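You operate a simulated robot arm through the tools that you are given. There is no shell and no other tool.

Carry out the task below with a simulated robot arm. There is one attempt and no reset: what you move stays moved.

Task
Crimp both cans on the turntable, then put the brake back on.
Fine: red switch off first; the blue can, then the white one, each under the head and the lever down; red switch on.

The check looks at the end state, three seconds after you hand in, the way a careful person would. Anything else that was tipped, shoved, dropped, spilled or broken makes it a failure.

Robot
A 7-joint arm with a four-finger gripper, fixed in place. Base frame: the origin is on the floor under the middle of its stand, x ahead of it, y to its left, z up. Lengths are in m, angles in degrees, forces in N, time in s.
With the tool pointing down near the work surface it reaches from about 0.1 to 0.86 m from the base axis. Its first joint turns from -69.0 to 172.0 degrees. Payload 3.67 kg.
The tool frame sits at the grasp point between the pads (the TCP): z along the fingers, y along the line on which they close. The tips reach 0.028 m beyond it. The gripper opens to 0.112 m; its body begins 0.073 m behind the TCP.
Orientation is that of the tool frame in the base frame, as a unit quaternion [x, y, z, w]. With the fingers straight down and closing along the base's y, the tool's x points along the base's -x, its y along +y and its z along -z.

Tools
- The arm moves only by the tool step_arm. Its arguments are lists of equal length, an entry for each row: "linear": the shift along the tool's x, y, z in m, a list of three; "delta_rot": the turn, a rotation vector about the tool's x, y, z in degrees, a list of three; "jaw": the finger opening in m, from 0 to 0.112. In form: {"linear": [[dx, dy, dz], ...], "delta_rot": [[ax, ay, az], ...], "jaw": [jaw, ...]}. A call has 1 to 20 rows; each row is the pose to reach, as a shift and turn from the pose commanded when the call began, along the tool's axes at that moment. Each row takes 0.2 s and may step no farther than 0.05 m and 8.6 degrees from the row before; otherwise, or with a gripper value out of range, the whole call is refused. Where a pose cannot be reached the arm comes as near as it can. A force on the tool above 90 N (or 10 N above the force at the start of the call, whichever is more), or a blocked arm, ends the call early, and 0.2 s more pass. The fingers move at their own pace (about 0.1025 m/s each) and stop on an object; they squeeze with about 24 N. The grip force told is the motor's: it shows also when the fingers shut on nothing. Time passes only in rows, and 0.2 s behind the last, so rows that repeat a pose let the fingers close. The reply holds the time, the measured pose of the TCP, the force on the tool along the base axes, the opening and the grip force, in the units named above and with some noise, with the torque about the TCP (base axes, N m) and any sound that the robot's microphone picked up, and new pictures: "views" is both (left out), scene, wrist or none.
- Cameras (640 x 400 px; columns grow to the right, rows downward): "scene" is fixed at [0.0501, -0.5024, 1.4475]; the picture's right is [0.11, -0.99, 0.00], its down [-0.51, -0.06, -0.86] and it looks along [0.85, 0.10, -0.51] (base axes); focal length 360 px, centre (320, 200). "wrist" rides on the gripper at [0.06, -0.018, -0.104] in the tool frame; the picture's right is [0.29, 0.96, 0.00], its down [-0.80, 0.24, -0.55] and it looks along [-0.53, 0.16, 0.83] (tool axes); focal length 234 px, centre (320, 200). There is no depth. A picture from a camera that has moved, and an enlarged one, comes with that camera's place and axes in the base frame and with its lens.
- lift_body(by): slides the trunk up (or, below 0, down) by that many m; the arm rides with it, the base frame stays. It gives what a move gives, with no picture.
- enlarge(camera, box): a new picture of the part [left, top, right, bottom] of that camera's present view, enlarged. No time passes.
- close_job(): hands the job in; it is judged then, once.

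Places have to be worked out from the pictures, the camera data and where the tool is seen. Open the gripper and draw the arm clear of the work before you hand the job in, unless the task says otherwise.

The tools are called after ">>>" as a command line: name --argument value ..., lists and objects as JSON in quotes. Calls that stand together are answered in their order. step_arm: Moves the arm, as the interface text tells. Its arguments: {"type":"object","properties":{"linear":{"type":"array","items":{"type":"array","items":{"type":"number"}}},"delta_rot":{"type":"array","items":{"type":"array","items":{"type":"number"}}},"jaw":{"type":"array","items":{"type":"number"}},"views":{"type":"string","enum":["both","scene","wrist","none"]}},"required":["linear","delta_rot","jaw"]} The other tools are called the same way: lift_body (by) moves the trunk up or down; enlarge (camera, box) takes an enlarged picture of a part of a camera's view; close_job () hands the job in.

At the start:

```text
time_s: 0.0
tool_pos: [0.4263, -0.5971, 1.1973]
orientation: [0.001, 1.0, 0.0, 0.0]
ft_force: [-0.5, -0.7, -0.6]
wrist_torque: [0.0, 0.0, -0.02]
grip_width: 0.1123
grip_force: 0.0
trunk travel left (down, up): [-0.525, 0.315]
```

scene: 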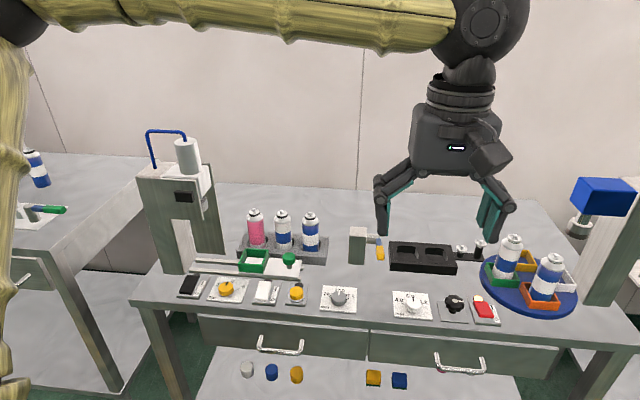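
wrist: 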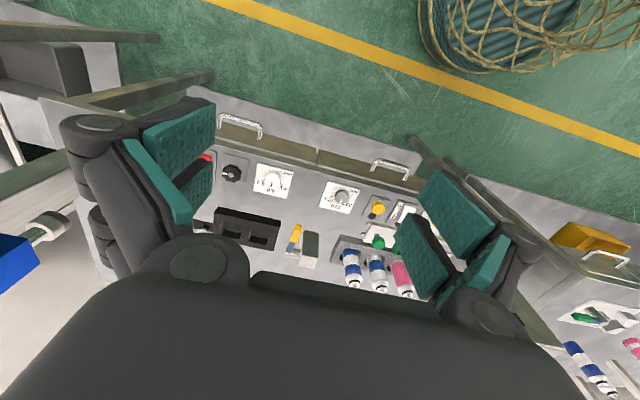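

I'll start by looking closely at the turntable, the press and the controls before moving anything.

>>> enlarge --camera "scene" --box '[440, 160, 640, 340]'

>>> enlarge --camera "scene" --box '[130, 120, 350, 320]'

>>> enlarge --camera "scene" --box '[310, 220, 510, 340]'

>>> enlarge --camera "wrist" --box '[0, 100, 440, 320]'

```text
2.22 times, centred on (540, 250) of scene
camera zoom: at [0.0501, -0.5024, 1.4475], right [0.11, -0.99, 0.0], down [-0.51, -0.06, -0.86], along [0.85, 0.1, -0.51], focal length 800 px, centre (-169, 89)
```

zoom: 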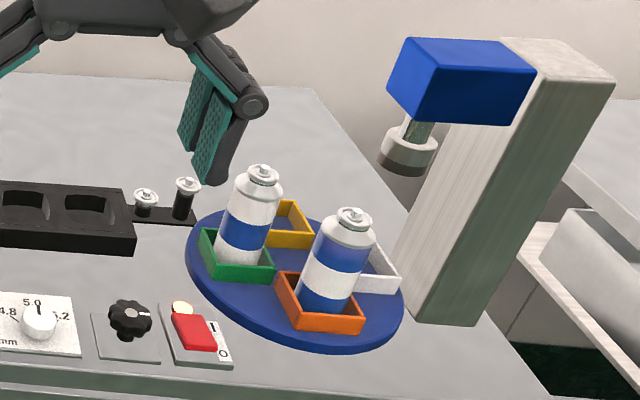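

```text
2.00 times, centred on (240, 220) of scene
camera zoom: at [0.0501, -0.5024, 1.4475], right [0.11, -0.99, 0.0], down [-0.51, -0.06, -0.86], along [0.85, 0.1, -0.51], focal length 720 px, centre (480, 160)
```

zoom: 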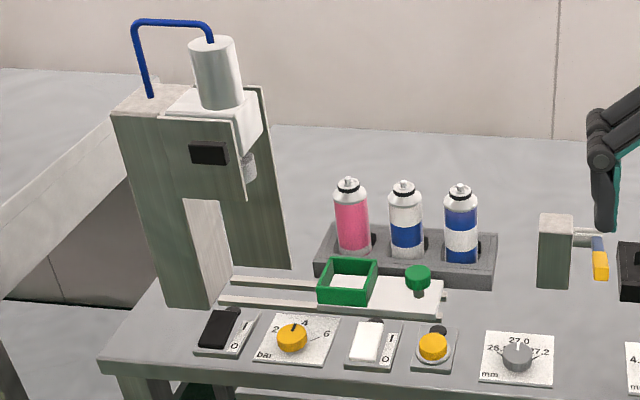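

```text
3.20 times, centred on (410, 280) of scene
camera zoom: at [0.0501, -0.5024, 1.4475], right [0.11, -0.99, 0.0], down [-0.51, -0.06, -0.86], along [0.85, 0.1, -0.51], focal length 1151 px, centre (32, -56)
```

zoom: 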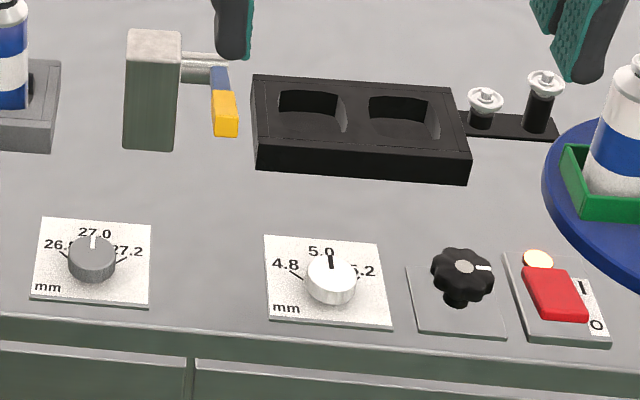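

```text
1.45 times, centred on (220, 210) of wrist
camera zoom: at [0.3675, -0.6149, 1.301], right [-0.29, 0.96, 0.0], down [0.8, 0.24, 0.55], along [0.53, 0.16, -0.83], focal length 341 px, centre (466, 186)
```

zoom: 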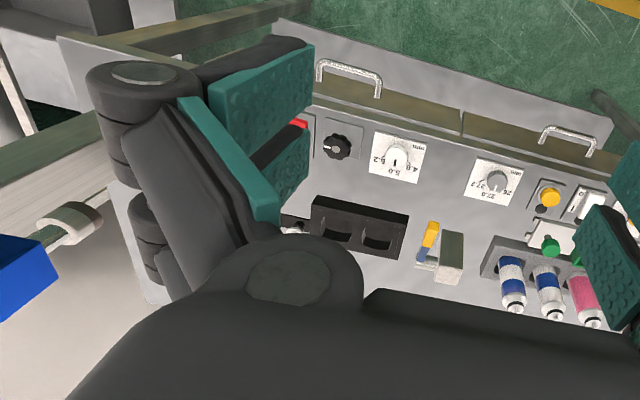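

The zoom pads out beyond the picture's edge when the box is tall, so I'll use that to look at the press on the right and find its lever.

>>> enlarge --camera "scene" --box '[600, 100, 640, 350]'

>>> enlarge --camera "wrist" --box '[0, 100, 40, 400]'

>>> enlarge --camera "scene" --box '[470, 220, 600, 330]'

```text
1.60 times, centred on (620, 225) of scene
camera zoom: at [0.0501, -0.5024, 1.4475], right [0.11, -0.99, 0.0], down [-0.51, -0.06, -0.86], along [0.85, 0.1, -0.51], focal length 576 px, centre (-160, 160)
```

zoom: 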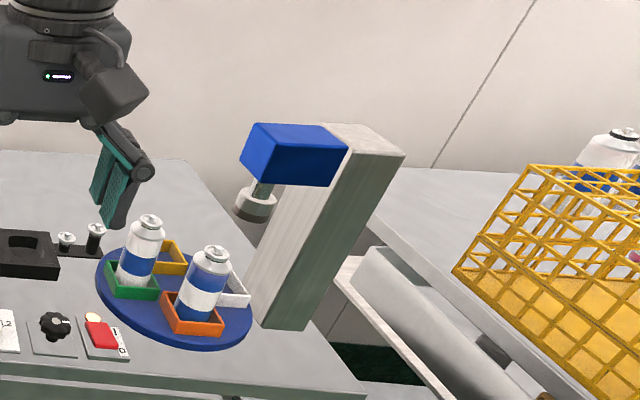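

```text
1.33 times, centred on (20, 250) of wrist
camera zoom: at [0.3675, -0.6149, 1.301], right [-0.29, 0.96, 0.0], down [0.8, 0.24, 0.55], along [0.53, 0.16, -0.83], focal length 312 px, centre (720, 133)
```

zoom: 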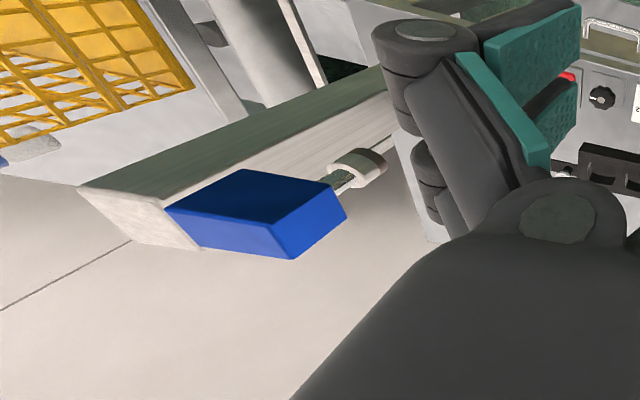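

```text
3.64 times, centred on (535, 275) of scene
camera zoom: at [0.0501, -0.5024, 1.4475], right [0.11, -0.99, 0.0], down [-0.51, -0.06, -0.86], along [0.85, 0.1, -0.51], focal length 1308 px, centre (-462, -73)
```

zoom: 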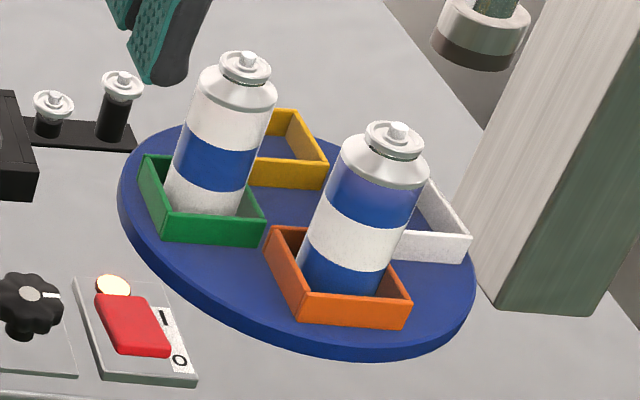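

The head seems to stand over the white pocket's spot (the −y side of the turntable). I'm looking for the lever now: the post with the blue/yellow piece in the middle, and the left table.

>>> enlarge --camera "scene" --box '[330, 210, 420, 280]'

>>> enlarge --camera "wrist" --box '[260, 200, 360, 280]'

>>> enlarge --camera "scene" --box '[0, 140, 110, 260]'

>>> enlarge --camera "scene" --box '[380, 280, 520, 340]'

```text
5.71 times, centred on (375, 245) of scene
camera zoom: at [0.0501, -0.5024, 1.4475], right [0.11, -0.99, 0.0], down [-0.51, -0.06, -0.86], along [0.85, 0.1, -0.51], focal length 2056 px, centre (6, -57)
```

zoom: 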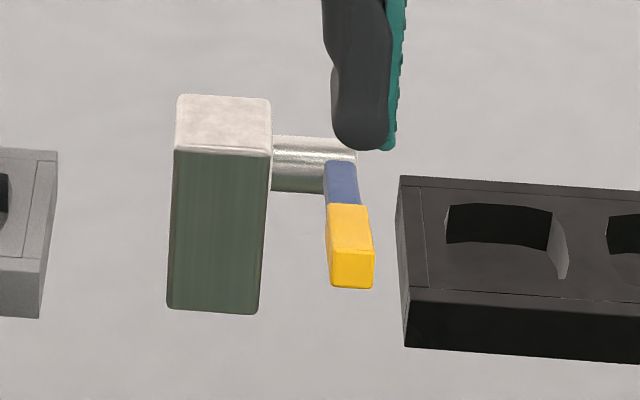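

```text
5.00 times, centred on (310, 240) of wrist
camera zoom: at [0.3675, -0.6149, 1.301], right [-0.29, 0.96, 0.0], down [0.8, 0.24, 0.55], along [0.53, 0.16, -0.83], focal length 1171 px, centre (370, 0)
```

zoom: 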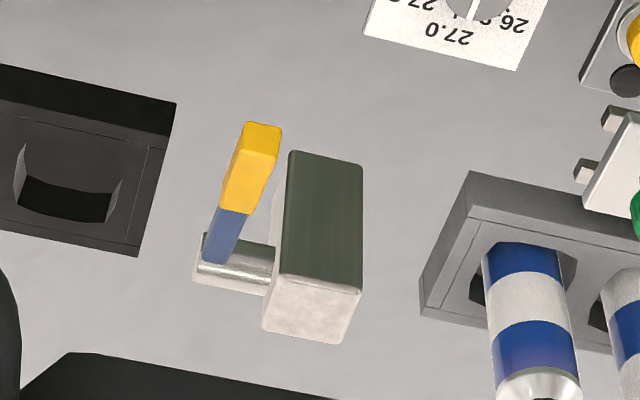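

```text
3.33 times, centred on (55, 200) of scene
camera zoom: at [0.0501, -0.5024, 1.4475], right [0.11, -0.99, 0.0], down [-0.51, -0.06, -0.86], along [0.85, 0.1, -0.51], focal length 1199 px, centre (1203, 200)
```

zoom: 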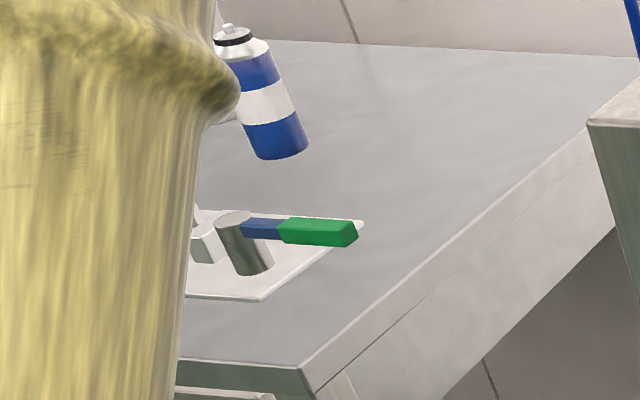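

```text
4.57 times, centred on (450, 310) of scene
camera zoom: at [0.0501, -0.5024, 1.4475], right [0.11, -0.99, 0.0], down [-0.51, -0.06, -0.86], along [0.85, 0.1, -0.51], focal length 1645 px, centre (-274, -303)
```

zoom: 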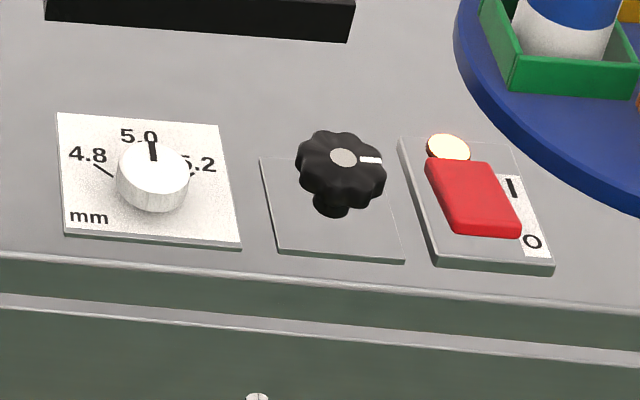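

The yellow-handled lever on the post (pivot about (0.76,-0.565,0.92), tip about (0.665,-0.565,0.94)) sticks out toward the robot, raised a little. The table top works out at z≈0.80. The turntable is far from the base axis, so I'll check how the arm is placed.

>>> enlarge --camera "scene" --box '[0, 0, 20, 400]'

>>> enlarge --camera "scene" --box '[200, 0, 640, 20]'

>>> enlarge --camera "scene" --box '[620, 0, 640, 400]'

```text
1.00 times, centred on (10, 200) of scene (not enlarged: the box is as wide or as high as the picture)
camera zoom: at [0.0501, -0.5024, 1.4475], right [0.11, -0.99, 0.0], down [-0.51, -0.06, -0.86], along [0.85, 0.1, -0.51], focal length 360 px, centre (630, 200)
```

zoom: 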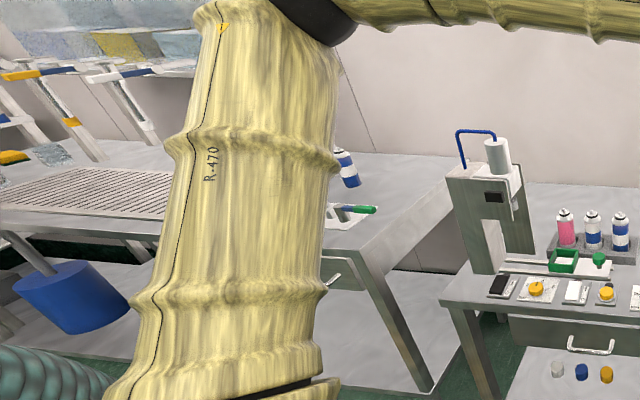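

```text
1.45 times, centred on (420, 10) of scene
camera zoom: at [0.0501, -0.5024, 1.4475], right [0.11, -0.99, 0.0], down [-0.51, -0.06, -0.86], along [0.85, 0.1, -0.51], focal length 523 px, centre (174, 476)
```

zoom: 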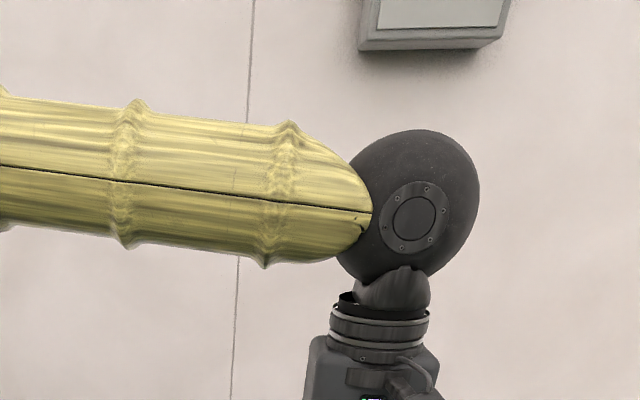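

```text
1.00 times, centred on (630, 200) of scene (not enlarged: the box is as wide or as high as the picture)
camera zoom: at [0.0501, -0.5024, 1.4475], right [0.11, -0.99, 0.0], down [-0.51, -0.06, -0.86], along [0.85, 0.1, -0.51], focal length 360 px, centre (10, 200)
```

zoom: 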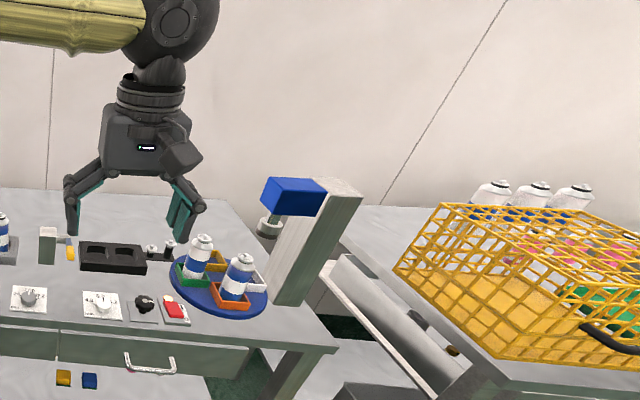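

The arm is bent about 90° at the elbow, with the upper arm rising and the forearm level. I'll move outward toward the switch at a safe height to test the reach with the tool down and get a closer look.

>>> step_arm --linear '[[-0.03, -0.03, 0.0], [-0.06, -0.06, 0.0], [-0.09, -0.09, 0.01], [-0.12, -0.12, 0.02]]' --delta_rot '[[0, 0, 0], [0, 0, 0], [0, 0, 0], [0, 0, 0]]' --jaw '[0.08, 0.05, 0.02, 0.0]'

```text
time_s: 1.0
tool_pos: [0.5445, -0.7209, 1.1763]
orientation: [0.001, 1.0, 0.0, -0.001]
ft_force: [0.5, -0.2, -0.6]
wrist_torque: [0.05, -0.01, 0.02]
grip_width: 0.0
grip_force: 24.5
trunk travel left (down, up): [-0.525, 0.315]
camera wrist: at [0.4864, -0.7392, 1.2795], right [-0.29, 0.96, 0.0], down [0.8, 0.24, 0.55], along [0.53, 0.16, -0.83], focal length 234 px, centre (320, 200)
```

scene: 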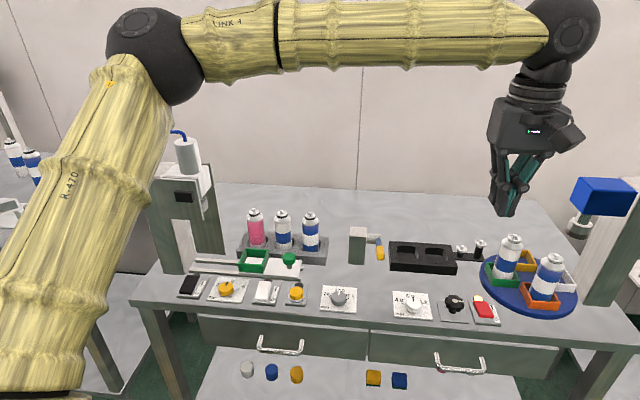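
wrist: 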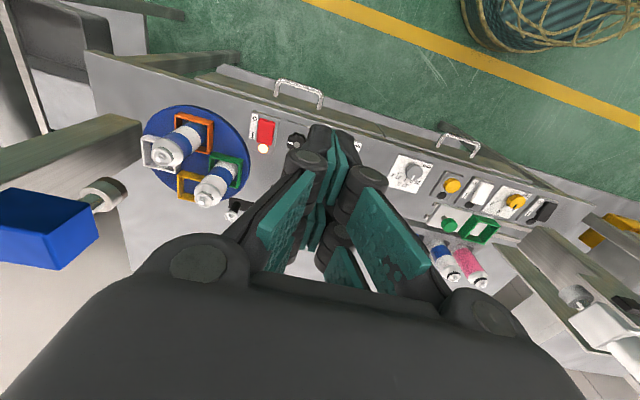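

Good: 0.90 m out is reached with the tool down. The turntable is now fully in the wrist view, so I'll zoom in on it, the switch and the head.

>>> enlarge --camera "wrist" --box '[120, 90, 320, 215]'

>>> enlarge --camera "wrist" --box '[0, 90, 180, 280]'

```text
3.20 times, centred on (220, 152) of wrist
camera zoom: at [0.4864, -0.7392, 1.2795], right [-0.29, 0.96, 0.0], down [0.8, 0.24, 0.55], along [0.53, 0.16, -0.83], focal length 749 px, centre (640, 352)
```

zoom: 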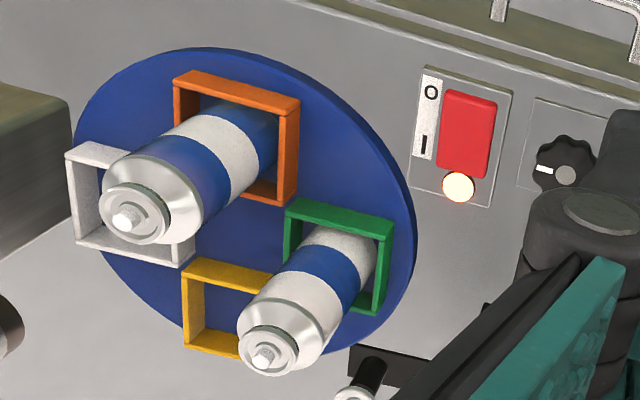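

```text
2.11 times, centred on (90, 185) of wrist
camera zoom: at [0.4864, -0.7392, 1.2795], right [-0.29, 0.96, 0.0], down [0.8, 0.24, 0.55], along [0.53, 0.16, -0.83], focal length 493 px, centre (804, 232)
```

zoom: 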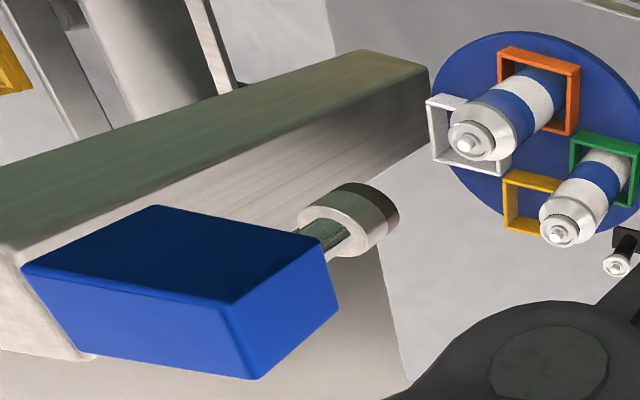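

Triangulated so far: rocker ≈(0.654,-0.800,0.822), black knob ≈(0.652,-0.735,0.842), white can (green pocket) ≈(0.750,-0.864, top 0.96), blue can (orange pocket) ≈(0.689,-0.925, top 0.96), head ≈(0.75,-0.98,0.98). I'll check the shape of the closed fingertips before pressing.

>>> enlarge --camera "scene" --box '[470, 80, 600, 225]'

>>> enlarge --camera "wrist" --box '[240, 110, 440, 290]'

```text
2.76 times, centred on (535, 152) of scene
camera zoom: at [0.0501, -0.5024, 1.4475], right [0.11, -0.99, 0.0], down [-0.51, -0.06, -0.86], along [0.85, 0.1, -0.51], focal length 992 px, centre (-273, 331)
```

zoom: 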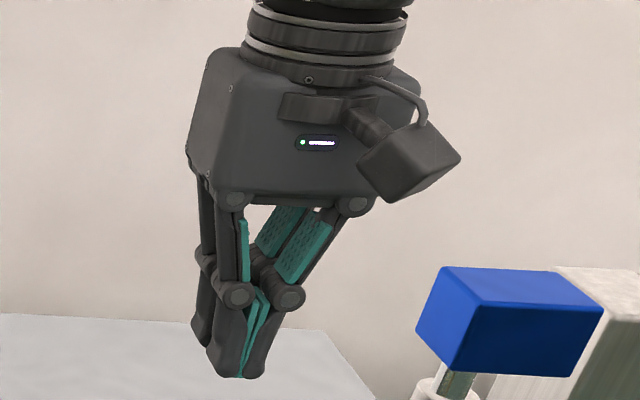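

```text
2.22 times, centred on (340, 200) of wrist
camera zoom: at [0.4864, -0.7392, 1.2795], right [-0.29, 0.96, 0.0], down [0.8, 0.24, 0.55], along [0.53, 0.16, -0.83], focal length 520 px, centre (276, 200)
```

zoom: 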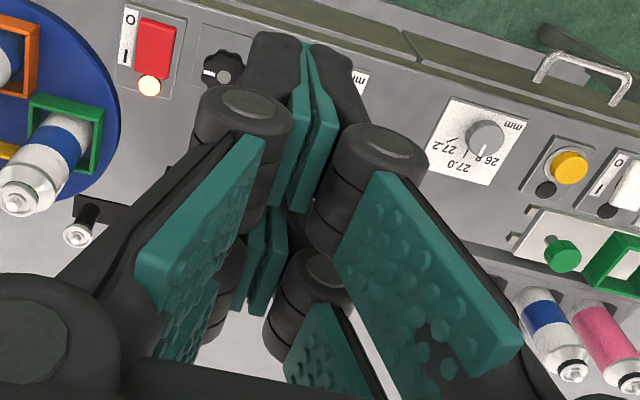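

The closed tips form two pairs about ±0.016 m apart along tool x. I'll aim the outer pair at the near ("O") end of the rocker, x≈0.636, and descend first to z≈1.03 above it to confirm reach.

>>> step_arm --linear '[[-0.019, -0.02, 0.03], [-0.038, -0.04, 0.06], [-0.057, -0.06, 0.09], [-0.0755, -0.0791, 0.126]]' --delta_rot '[[0, 0, 0], [0, 0, 0], [0, 0, 0], [0, 0, 0]]' --jaw '[0, 0, 0, 0]'

```text
time_s: 2.0
tool_pos: [0.6219, -0.8, 1.0484]
orientation: [0.0, 1.0, 0.001, 0.0]
ft_force: [0.0, 0.1, -0.7]
wrist_torque: [0.05, 0.04, -0.04]
grip_width: 0.0
grip_force: 23.8
trunk travel left (down, up): [-0.525, 0.315]
camera wrist: at [0.5628, -0.8183, 1.152], right [-0.29, 0.96, 0.0], down [0.8, 0.24, 0.55], along [0.53, 0.16, -0.83], focal length 234 px, centre (320, 200)
```

scene: 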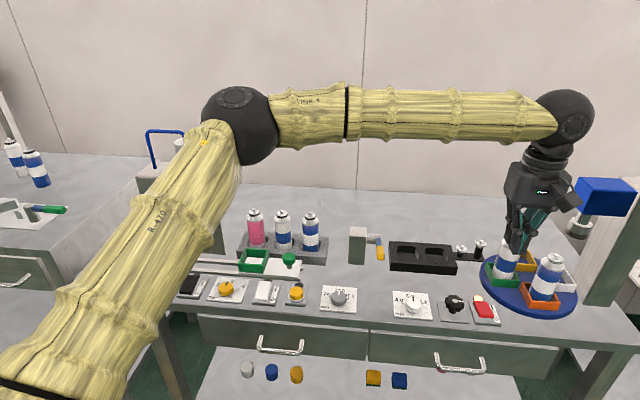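
wrist: 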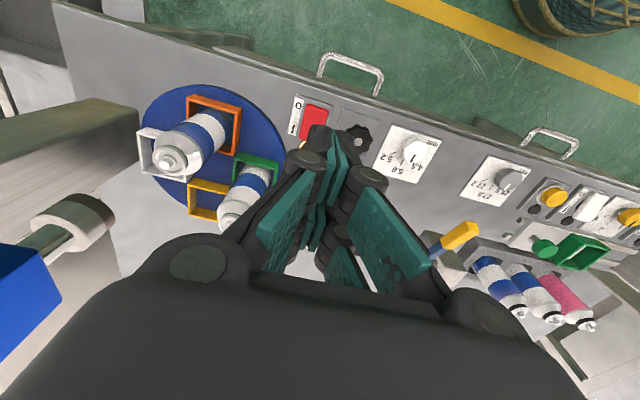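

Reach is fine at 1.01 m. I'll zoom in to refine the rocker's place against the fingertips.

>>> enlarge --camera "wrist" --box '[270, 80, 400, 180]'

>>> enlarge --camera "scene" --box '[430, 180, 600, 340]'

```text
4.00 times, centred on (335, 130) of wrist
camera zoom: at [0.5628, -0.8183, 1.152], right [-0.29, 0.96, 0.0], down [0.8, 0.24, 0.55], along [0.53, 0.16, -0.83], focal length 937 px, centre (260, 480)
```

zoom: 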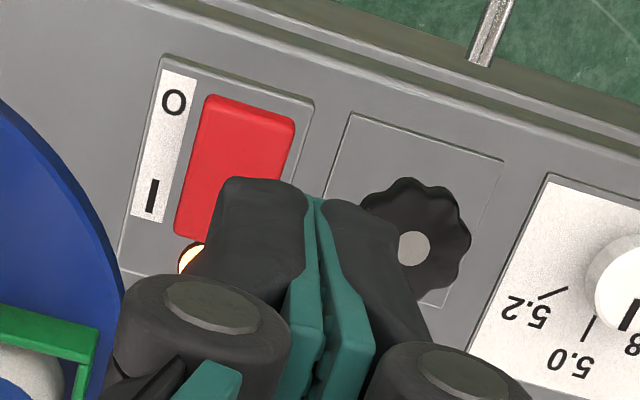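

```text
2.50 times, centred on (515, 260) of scene
camera zoom: at [0.0501, -0.5024, 1.4475], right [0.11, -0.99, 0.0], down [-0.51, -0.06, -0.86], along [0.85, 0.1, -0.51], focal length 899 px, centre (-168, 50)
```

zoom: 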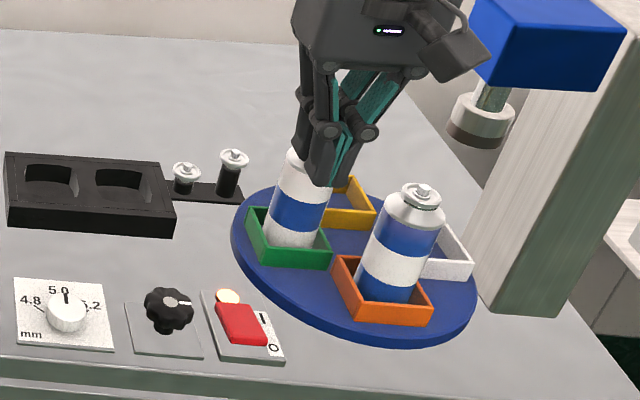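

The outer finger pair sits right over the near end of the rocker (x 0.630–0.645). Descending to just above it.

>>> step_arm --linear '[[0, 0, 0.045], [0, 0, 0.09], [0, 0, 0.135], [0, 0, 0.165], [0, 0, 0.175]]' --delta_rot '[[0, 0, 0], [0, 0, 0], [0, 0, 0], [0, 0, 0], [0, 0, 0]]' --jaw '[0, 0, 0, 0, 0]'

```text
time_s: 3.2
tool_pos: [0.621, -0.7968, 0.8763]
orientation: [0.001, 1.0, 0.001, 0.0]
ft_force: [-0.4, 0.1, -0.6]
wrist_torque: [0.0, 0.02, 0.0]
grip_width: 0.0002
grip_force: 24.2
trunk travel left (down, up): [-0.525, 0.315]
camera wrist: at [0.5621, -0.8147, 0.9795], right [-0.29, 0.96, 0.0], down [0.8, 0.24, 0.55], along [0.53, 0.16, -0.83], focal length 234 px, centre (320, 200)
```

scene: 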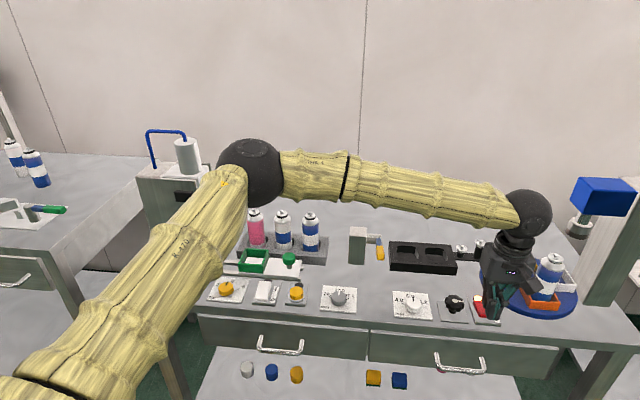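
wrist: 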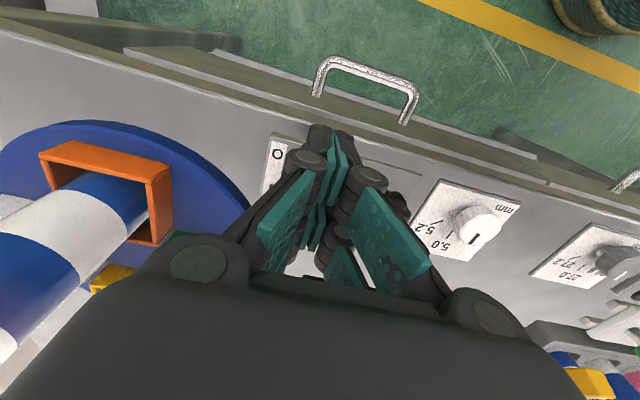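

No contact yet; tip at about z 0.848. A close look from the scene camera at tips and rocker.

>>> enlarge --camera "scene" --box '[440, 250, 560, 335]'

>>> enlarge --camera "wrist" --box '[250, 110, 370, 190]'

```text
4.71 times, centred on (500, 292) of scene
camera zoom: at [0.0501, -0.5024, 1.4475], right [0.11, -0.99, 0.0], down [-0.51, -0.06, -0.86], along [0.85, 0.1, -0.51], focal length 1693 px, centre (-527, -235)
```

zoom: 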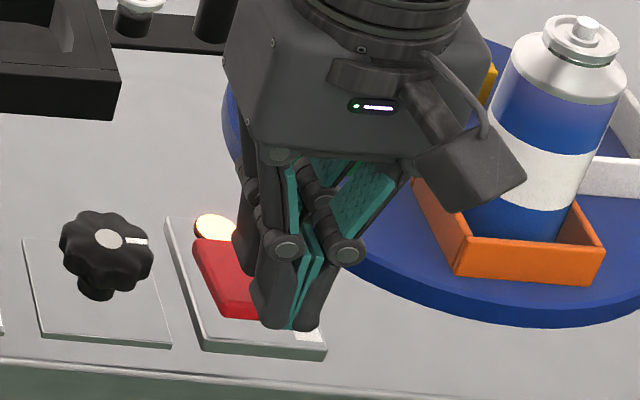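

```text
5.00 times, centred on (310, 150) of wrist
camera zoom: at [0.5621, -0.8147, 0.9795], right [-0.29, 0.96, 0.0], down [0.8, 0.24, 0.55], along [0.53, 0.16, -0.83], focal length 1171 px, centre (370, 450)
```

zoom: 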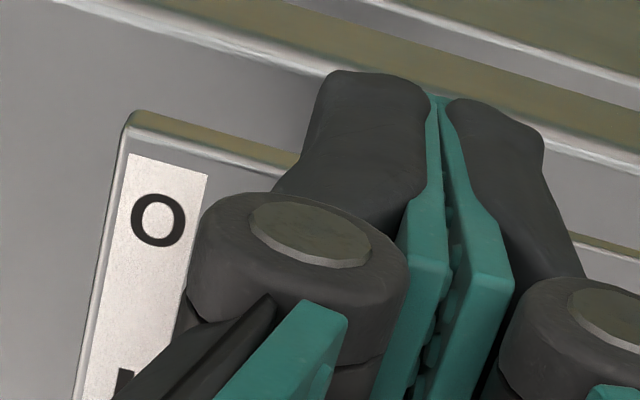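

Tips are well placed over the near (O) end. Pressing down in small steps while watching the force.

>>> step_arm --linear '[[0, 0, 0.005], [0, 0, 0.009], [0, 0, 0.012], [0, 0, 0.015], [0, 0, 0.018]]' --delta_rot '[[0, 0, 0], [0, 0, 0], [0, 0, 0], [0, 0, 0], [0, 0, 0]]' --jaw '[0, 0, 0, 0, 0]' --views "scene"

```text
time_s: 4.4
tool_pos: [0.621, -0.796, 0.8587]
orientation: [0.002, 1.0, -0.001, 0.0]
ft_force: [0.8, 0.4, 0.0]
wrist_torque: [0.01, -0.06, -0.01]
grip_width: 0.0001
grip_force: 23.6
trunk travel left (down, up): [-0.525, 0.315]
```

scene: 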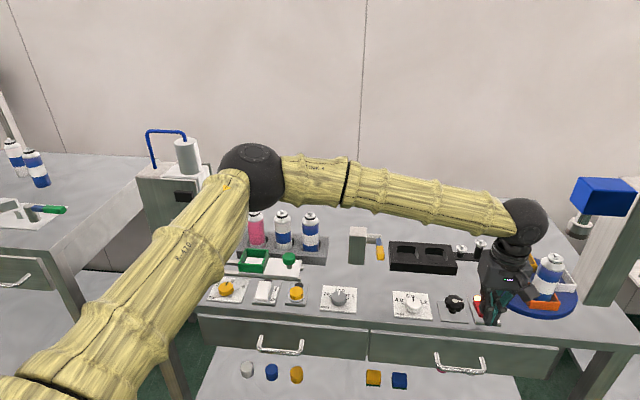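

Still free at tip z≈0.831. Continuing down slowly.

>>> step_arm --linear '[[0, 0, 0.003], [0, 0, 0.006], [0, 0, 0.009], [0, 0, 0.012]]' --delta_rot '[[0, 0, 0], [0, 0, 0], [0, 0, 0], [0, 0, 0]]' --jaw '[0, 0, 0, 0]' --views "scene"

>>> enlarge --camera "scene" --box '[440, 250, 560, 335]'

```text
time_s: 5.4
tool_pos: [0.6221, -0.7971, 0.8475]
orientation: [0.001, 1.0, -0.001, 0.0]
ft_force: [-0.2, -1.4, 9.1]
wrist_torque: [-0.01, -0.22, -0.03]
grip_width: 0.0061
grip_force: 35.7
trunk travel left (down, up): [-0.525, 0.315]
```

scene: 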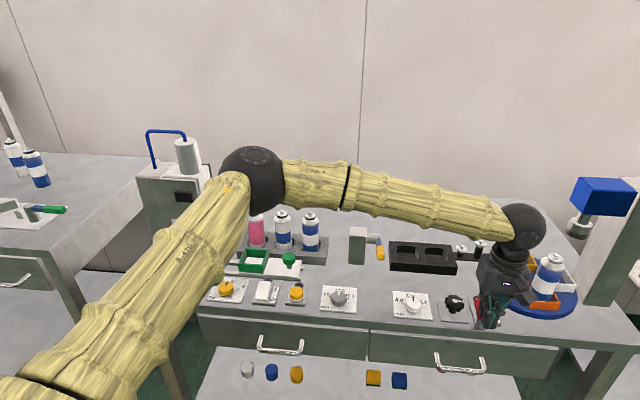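

```text
4.71 times, centred on (500, 292) of scene
camera zoom: at [0.0501, -0.5024, 1.4475], right [0.11, -0.99, 0.0], down [-0.51, -0.06, -0.86], along [0.85, 0.1, -0.51], focal length 1693 px, centre (-527, -235)
```

zoom: 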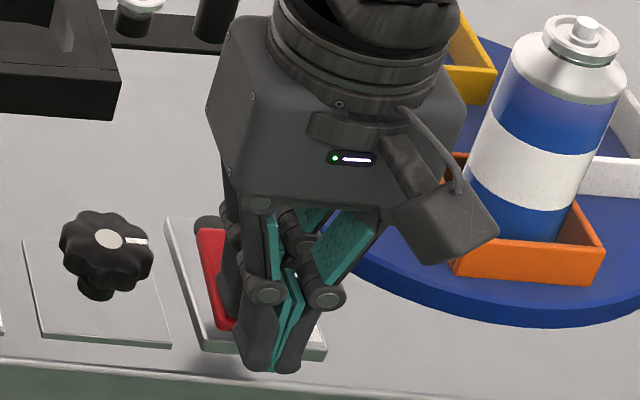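

Contact at 9 N and the lamp beside the switch has gone dark, so the rocker looks flipped. I'll raise straight up and check.

>>> step_arm --linear '[[0, 0, -0.02], [0, 0, -0.06], [0, 0, -0.11], [0, 0, -0.16]]' --delta_rot '[[0, 0, 0], [0, 0, 0], [0, 0, 0], [0, 0, 0]]' --jaw '[0, 0, 0, 0]' --views "both"

>>> enlarge --camera "scene" --box '[430, 200, 600, 335]'

>>> enlarge --camera "wrist" --box '[270, 80, 400, 180]'

```text
time_s: 6.4
tool_pos: [0.6217, -0.7957, 1.0071]
orientation: [0.001, 1.0, -0.001, 0.0]
ft_force: [-0.8, 0.2, 0.5]
wrist_torque: [-0.01, 0.02, 0.0]
grip_width: 0.0002
grip_force: 36.0
trunk travel left (down, up): [-0.525, 0.315]
camera wrist: at [0.5626, -0.8128, 1.1105], right [-0.29, 0.96, 0.0], down [0.8, 0.24, 0.55], along [0.53, 0.16, -0.83], focal length 234 px, centre (320, 200)
```

scene: 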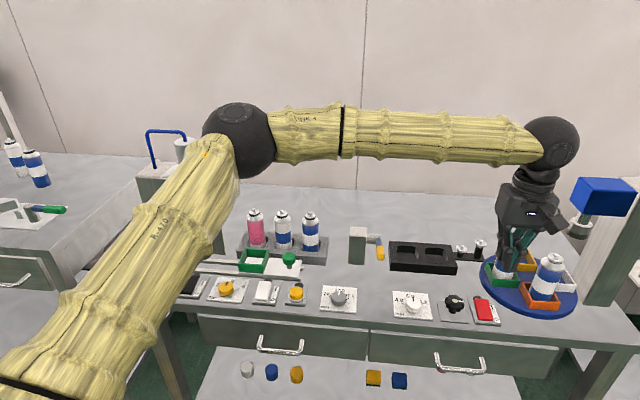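
wrist: 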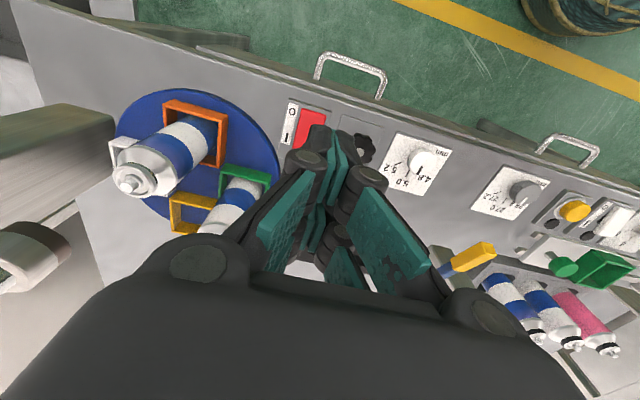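

```text
2.96 times, centred on (515, 268) of scene
camera zoom: at [0.0501, -0.5024, 1.4475], right [0.11, -0.99, 0.0], down [-0.51, -0.06, -0.86], along [0.85, 0.1, -0.51], focal length 1066 px, centre (-258, 0)
```

zoom: 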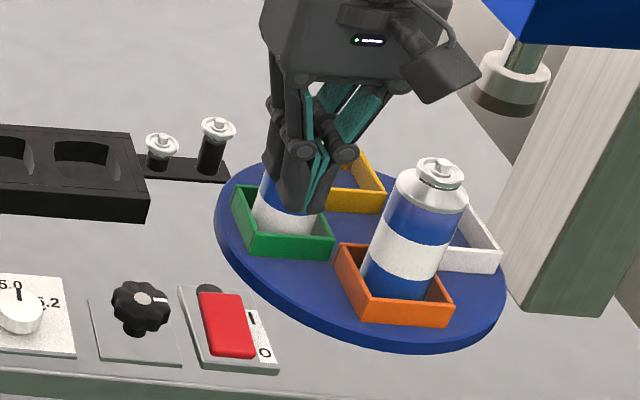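

```text
4.00 times, centred on (335, 130) of wrist
camera zoom: at [0.5626, -0.8128, 1.1105], right [-0.29, 0.96, 0.0], down [0.8, 0.24, 0.55], along [0.53, 0.16, -0.83], focal length 937 px, centre (260, 480)
```

zoom: 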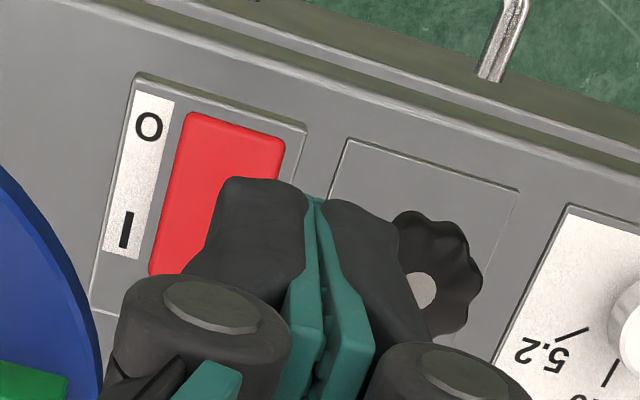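

Brake is off (rocker tipped to O, lamp dark), and nothing else moved. The unlabelled star knob sits right by the brake, so I suspect it indexes the turntable; I'll move over it at (0.653,-0.735) and turn the gripper 90° so the fingers close along x, clear of the rocker.

>>> step_arm --linear '[[-0.003, 0.006, -0.0], [-0.006, 0.012, 0.0], [-0.009, 0.018, 0.0], [-0.012, 0.024, 0.0], [-0.015, 0.03, 0.0], [-0.018, 0.036, 0.0], [-0.021, 0.042, 0.0], [-0.024, 0.048, 0.0], [-0.027, 0.053, 0.0], [-0.03, 0.058, 0.0], [-0.0315, 0.0607, 0.0]]' --delta_rot '[[0, 0, 8.2], [0, 0, 16.4], [0, 0, 24.6], [0, 0, 32.8], [0, 0, 41.0], [0, 0, 49.2], [0, 0, 57.4], [0, 0, 65.6], [0, 0, 73.8], [0, 0, 82.0], [0, 0, 90.0]]' --jaw '[0.0, 0.0, 0.0, 0.0, 0.0, 0.03, 0.05, 0.07, 0.07, 0.07, 0.07]'

```text
time_s: 8.8
tool_pos: [0.6496, -0.7371, 1.0083]
orientation: [0.636, 0.771, 0.0, 0.001]
ft_force: [-0.5, -0.2, 0.5]
wrist_torque: [-0.06, -0.08, 0.01]
grip_width: 0.07
grip_force: 0.1
out of reach, approached as far as the arm can: row 10, 11
trunk travel left (down, up): [-0.525, 0.315]
camera wrist: at [0.6216, -0.6821, 1.1116], right [0.89, 0.46, 0.0], down [0.39, -0.74, 0.56], along [0.26, -0.49, -0.83], focal length 234 px, centre (320, 200)
```

scene: 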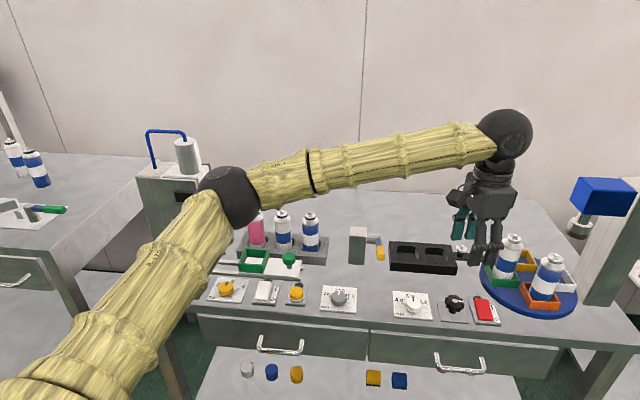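
wrist: 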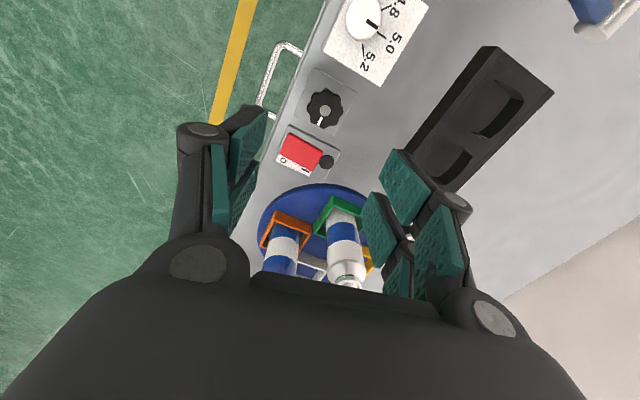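

The wrist reaches its limit at about +79° of turn, which is fine as a starting angle for turning counter-clockwise. Zooming on the knob from this side.

>>> enlarge --camera "wrist" --box '[260, 70, 400, 170]'

>>> enlarge --camera "wrist" --box '[240, 170, 400, 290]'

>>> enlarge --camera "scene" --box '[430, 200, 600, 335]'

```text
4.00 times, centred on (330, 120) of wrist
camera zoom: at [0.6216, -0.6821, 1.1116], right [0.89, 0.46, 0.0], down [0.39, -0.74, 0.56], along [0.26, -0.49, -0.83], focal length 937 px, centre (280, 520)
```

zoom: 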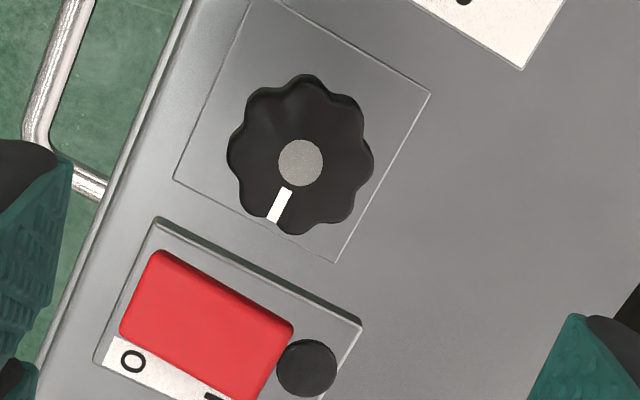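

```text
3.33 times, centred on (320, 230) of wrist
camera zoom: at [0.6216, -0.6821, 1.1116], right [0.89, 0.46, 0.0], down [0.39, -0.74, 0.56], along [0.26, -0.49, -0.83], focal length 781 px, centre (320, 100)
```

zoom: 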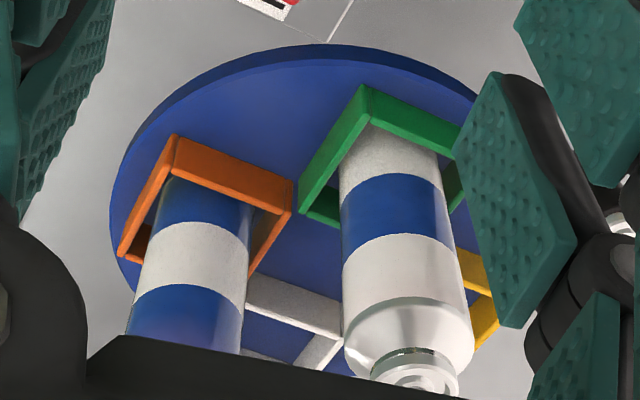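

```text
2.96 times, centred on (515, 268) of scene
camera zoom: at [0.0501, -0.5024, 1.4475], right [0.11, -0.99, 0.0], down [-0.51, -0.06, -0.86], along [0.85, 0.1, -0.51], focal length 1066 px, centre (-258, 0)
```

zoom: 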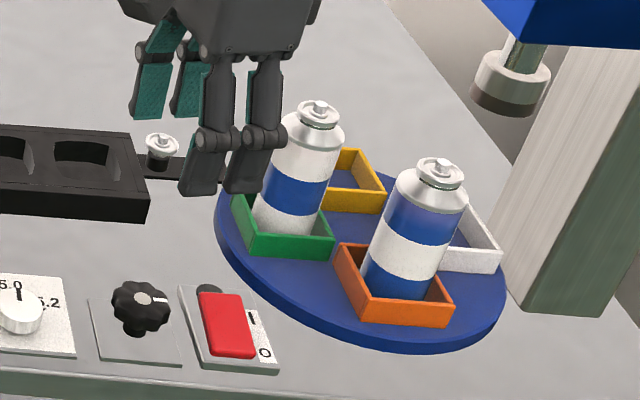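

Knob centre ≈(0.654,-0.734), top z≈0.845, about 0.040 m across, with its white mark pointing to −y. I'll back off slightly from the wrist limit to have a well-defined pose.

>>> step_arm --linear '[[0, 0, 0], [0, 0, 0]]' --delta_rot '[[0, 0, -8], [0, 0, -15]]' --jaw '[0.07, 0.07]' --views "none"

```text
time_s: 9.4
tool_pos: [0.6512, -0.7384, 1.0057]
orientation: [0.53, 0.848, 0.0, -0.001]
ft_force: [0.2, 0.1, 0.5]
wrist_torque: [-0.01, 0.03, 0.0]
grip_width: 0.0699
grip_force: 0.1
trunk travel left (down, up): [-0.525, 0.315]
```

Now at 64° with a clean pose. Descending over the knob with the jaws at 0.07 m, stopping just above for a look.

>>> step_arm --linear '[[0.0027, 0.0044, 0.04], [0.0027, 0.0044, 0.08], [0.0027, 0.0044, 0.11], [0.0027, 0.0044, 0.13]]' --delta_rot '[[0, 0, 0], [0, 0, 0], [0, 0, 0], [0, 0, 0]]' --jaw '[0.07, 0.07, 0.07, 0.07]' --views "both"

>>> enlarge --camera "scene" --box '[400, 230, 540, 335]'

>>> enlarge --camera "wrist" --box '[200, 60, 460, 260]'

```text
time_s: 10.4
tool_pos: [0.6543, -0.735, 0.8754]
orientation: [0.531, 0.847, 0.0, -0.001]
ft_force: [0.0, 0.0, -0.4]
wrist_torque: [0.03, 0.06, 0.02]
grip_width: 0.0703
grip_force: 0.0
trunk travel left (down, up): [-0.525, 0.315]
camera wrist: at [0.6134, -0.6886, 0.9775], right [0.74, 0.68, 0.0], down [0.57, -0.61, 0.55], along [0.37, -0.41, -0.83], focal length 234 px, centre (320, 200)
```

scene: 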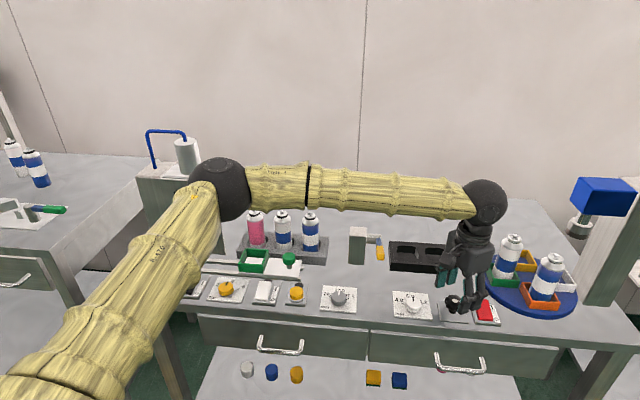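
wrist: 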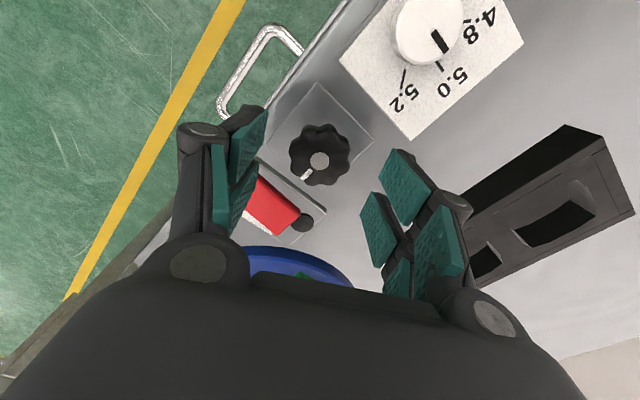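

```text
3.81 times, centred on (470, 282) of scene
camera zoom: at [0.0501, -0.5024, 1.4475], right [0.11, -0.99, 0.0], down [-0.51, -0.06, -0.86], along [0.85, 0.1, -0.51], focal length 1371 px, centre (-251, -114)
```

zoom: 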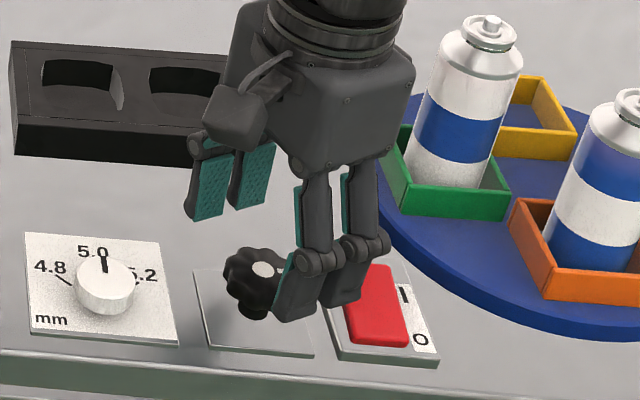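

```text
2.00 times, centred on (330, 160) of wrist
camera zoom: at [0.6134, -0.6886, 0.9775], right [0.74, 0.68, 0.0], down [0.57, -0.61, 0.55], along [0.37, -0.41, -0.83], focal length 468 px, centre (300, 280)
```

zoom: 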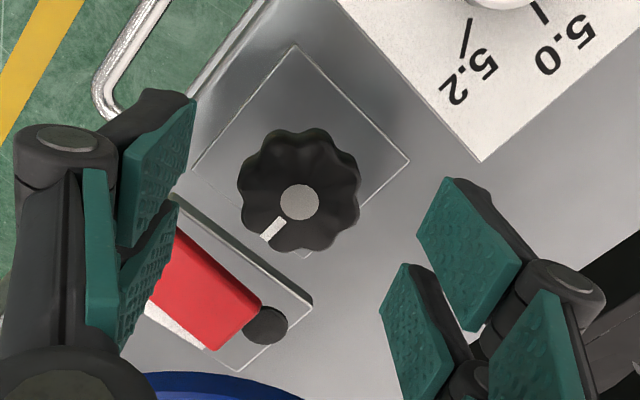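

Alignment is within 3 mm. Nudging, lowering to tip z≈0.825 and closing on the knob.

>>> step_arm --linear '[[0.003, 0, 0.01], [0.003, 0, 0.02], [0.003, 0, 0.022], [0.003, 0, 0.022], [0.003, 0, 0.022], [0.003, 0, 0.022]]' --delta_rot '[[0, 0, 0], [0, 0, 0], [0, 0, 0], [0, 0, 0], [0, 0, 0], [0, 0, 0]]' --jaw '[0.07, 0.07, 0.06, 0.04, 0.02, 0.0]' --views "both"

>>> enlarge --camera "scene" --box '[400, 230, 540, 335]'

>>> enlarge --camera "wrist" --box '[200, 60, 460, 260]'

```text
time_s: 11.8
tool_pos: [0.6523, -0.7323, 0.8533]
orientation: [0.531, 0.848, -0.001, 0.0]
ft_force: [2.7, 1.4, 1.0]
wrist_torque: [-0.11, -0.1, -0.01]
grip_width: 0.0395
grip_force: 44.6
trunk travel left (down, up): [-0.525, 0.315]
camera wrist: at [0.6121, -0.6858, 0.9568], right [0.74, 0.68, 0.0], down [0.57, -0.61, 0.55], along [0.37, -0.41, -0.83], focal length 234 px, centre (320, 200)
```

scene: 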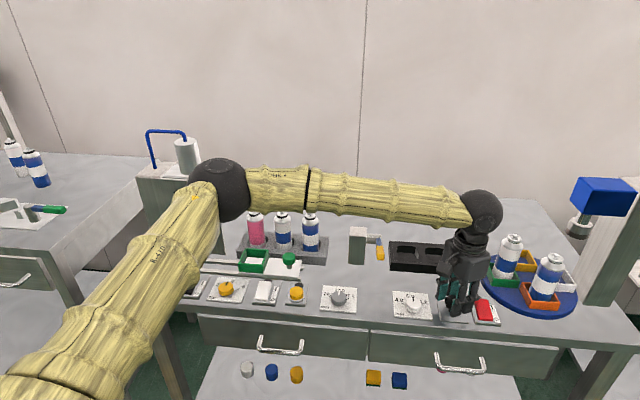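
wrist: 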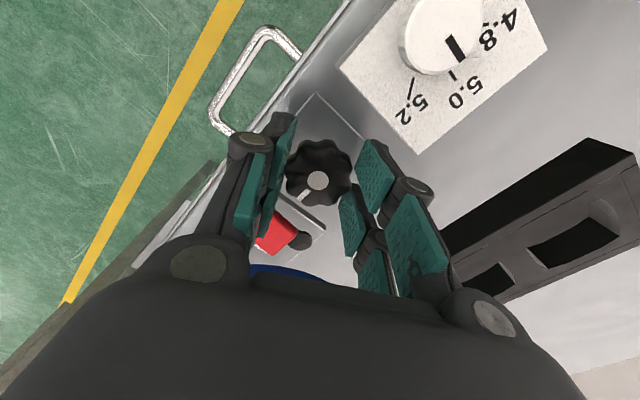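

```text
3.81 times, centred on (470, 282) of scene
camera zoom: at [0.0501, -0.5024, 1.4475], right [0.11, -0.99, 0.0], down [-0.51, -0.06, -0.86], along [0.85, 0.1, -0.51], focal length 1371 px, centre (-251, -114)
```

zoom: 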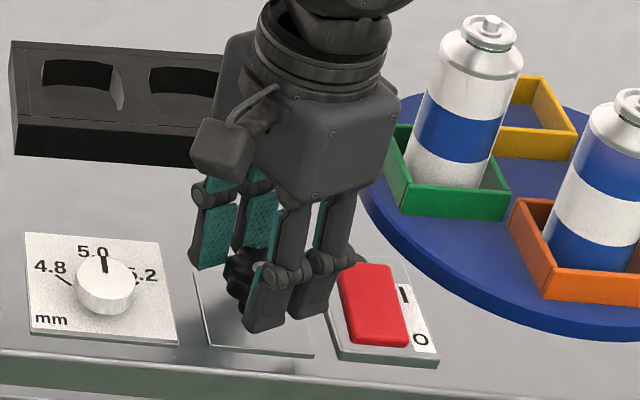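

```text
2.00 times, centred on (330, 160) of wrist
camera zoom: at [0.6121, -0.6858, 0.9568], right [0.74, 0.68, 0.0], down [0.57, -0.61, 0.55], along [0.37, -0.41, -0.83], focal length 468 px, centre (300, 280)
```

zoom: 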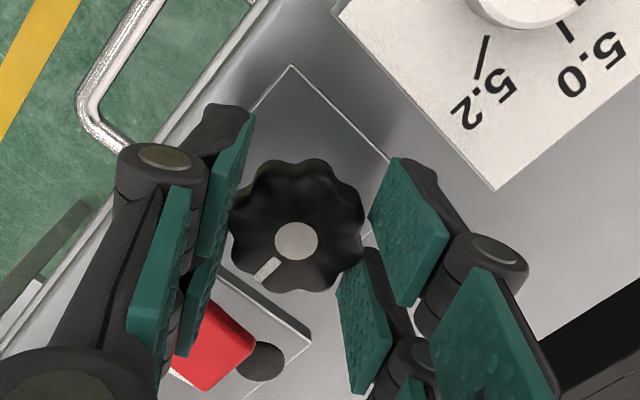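

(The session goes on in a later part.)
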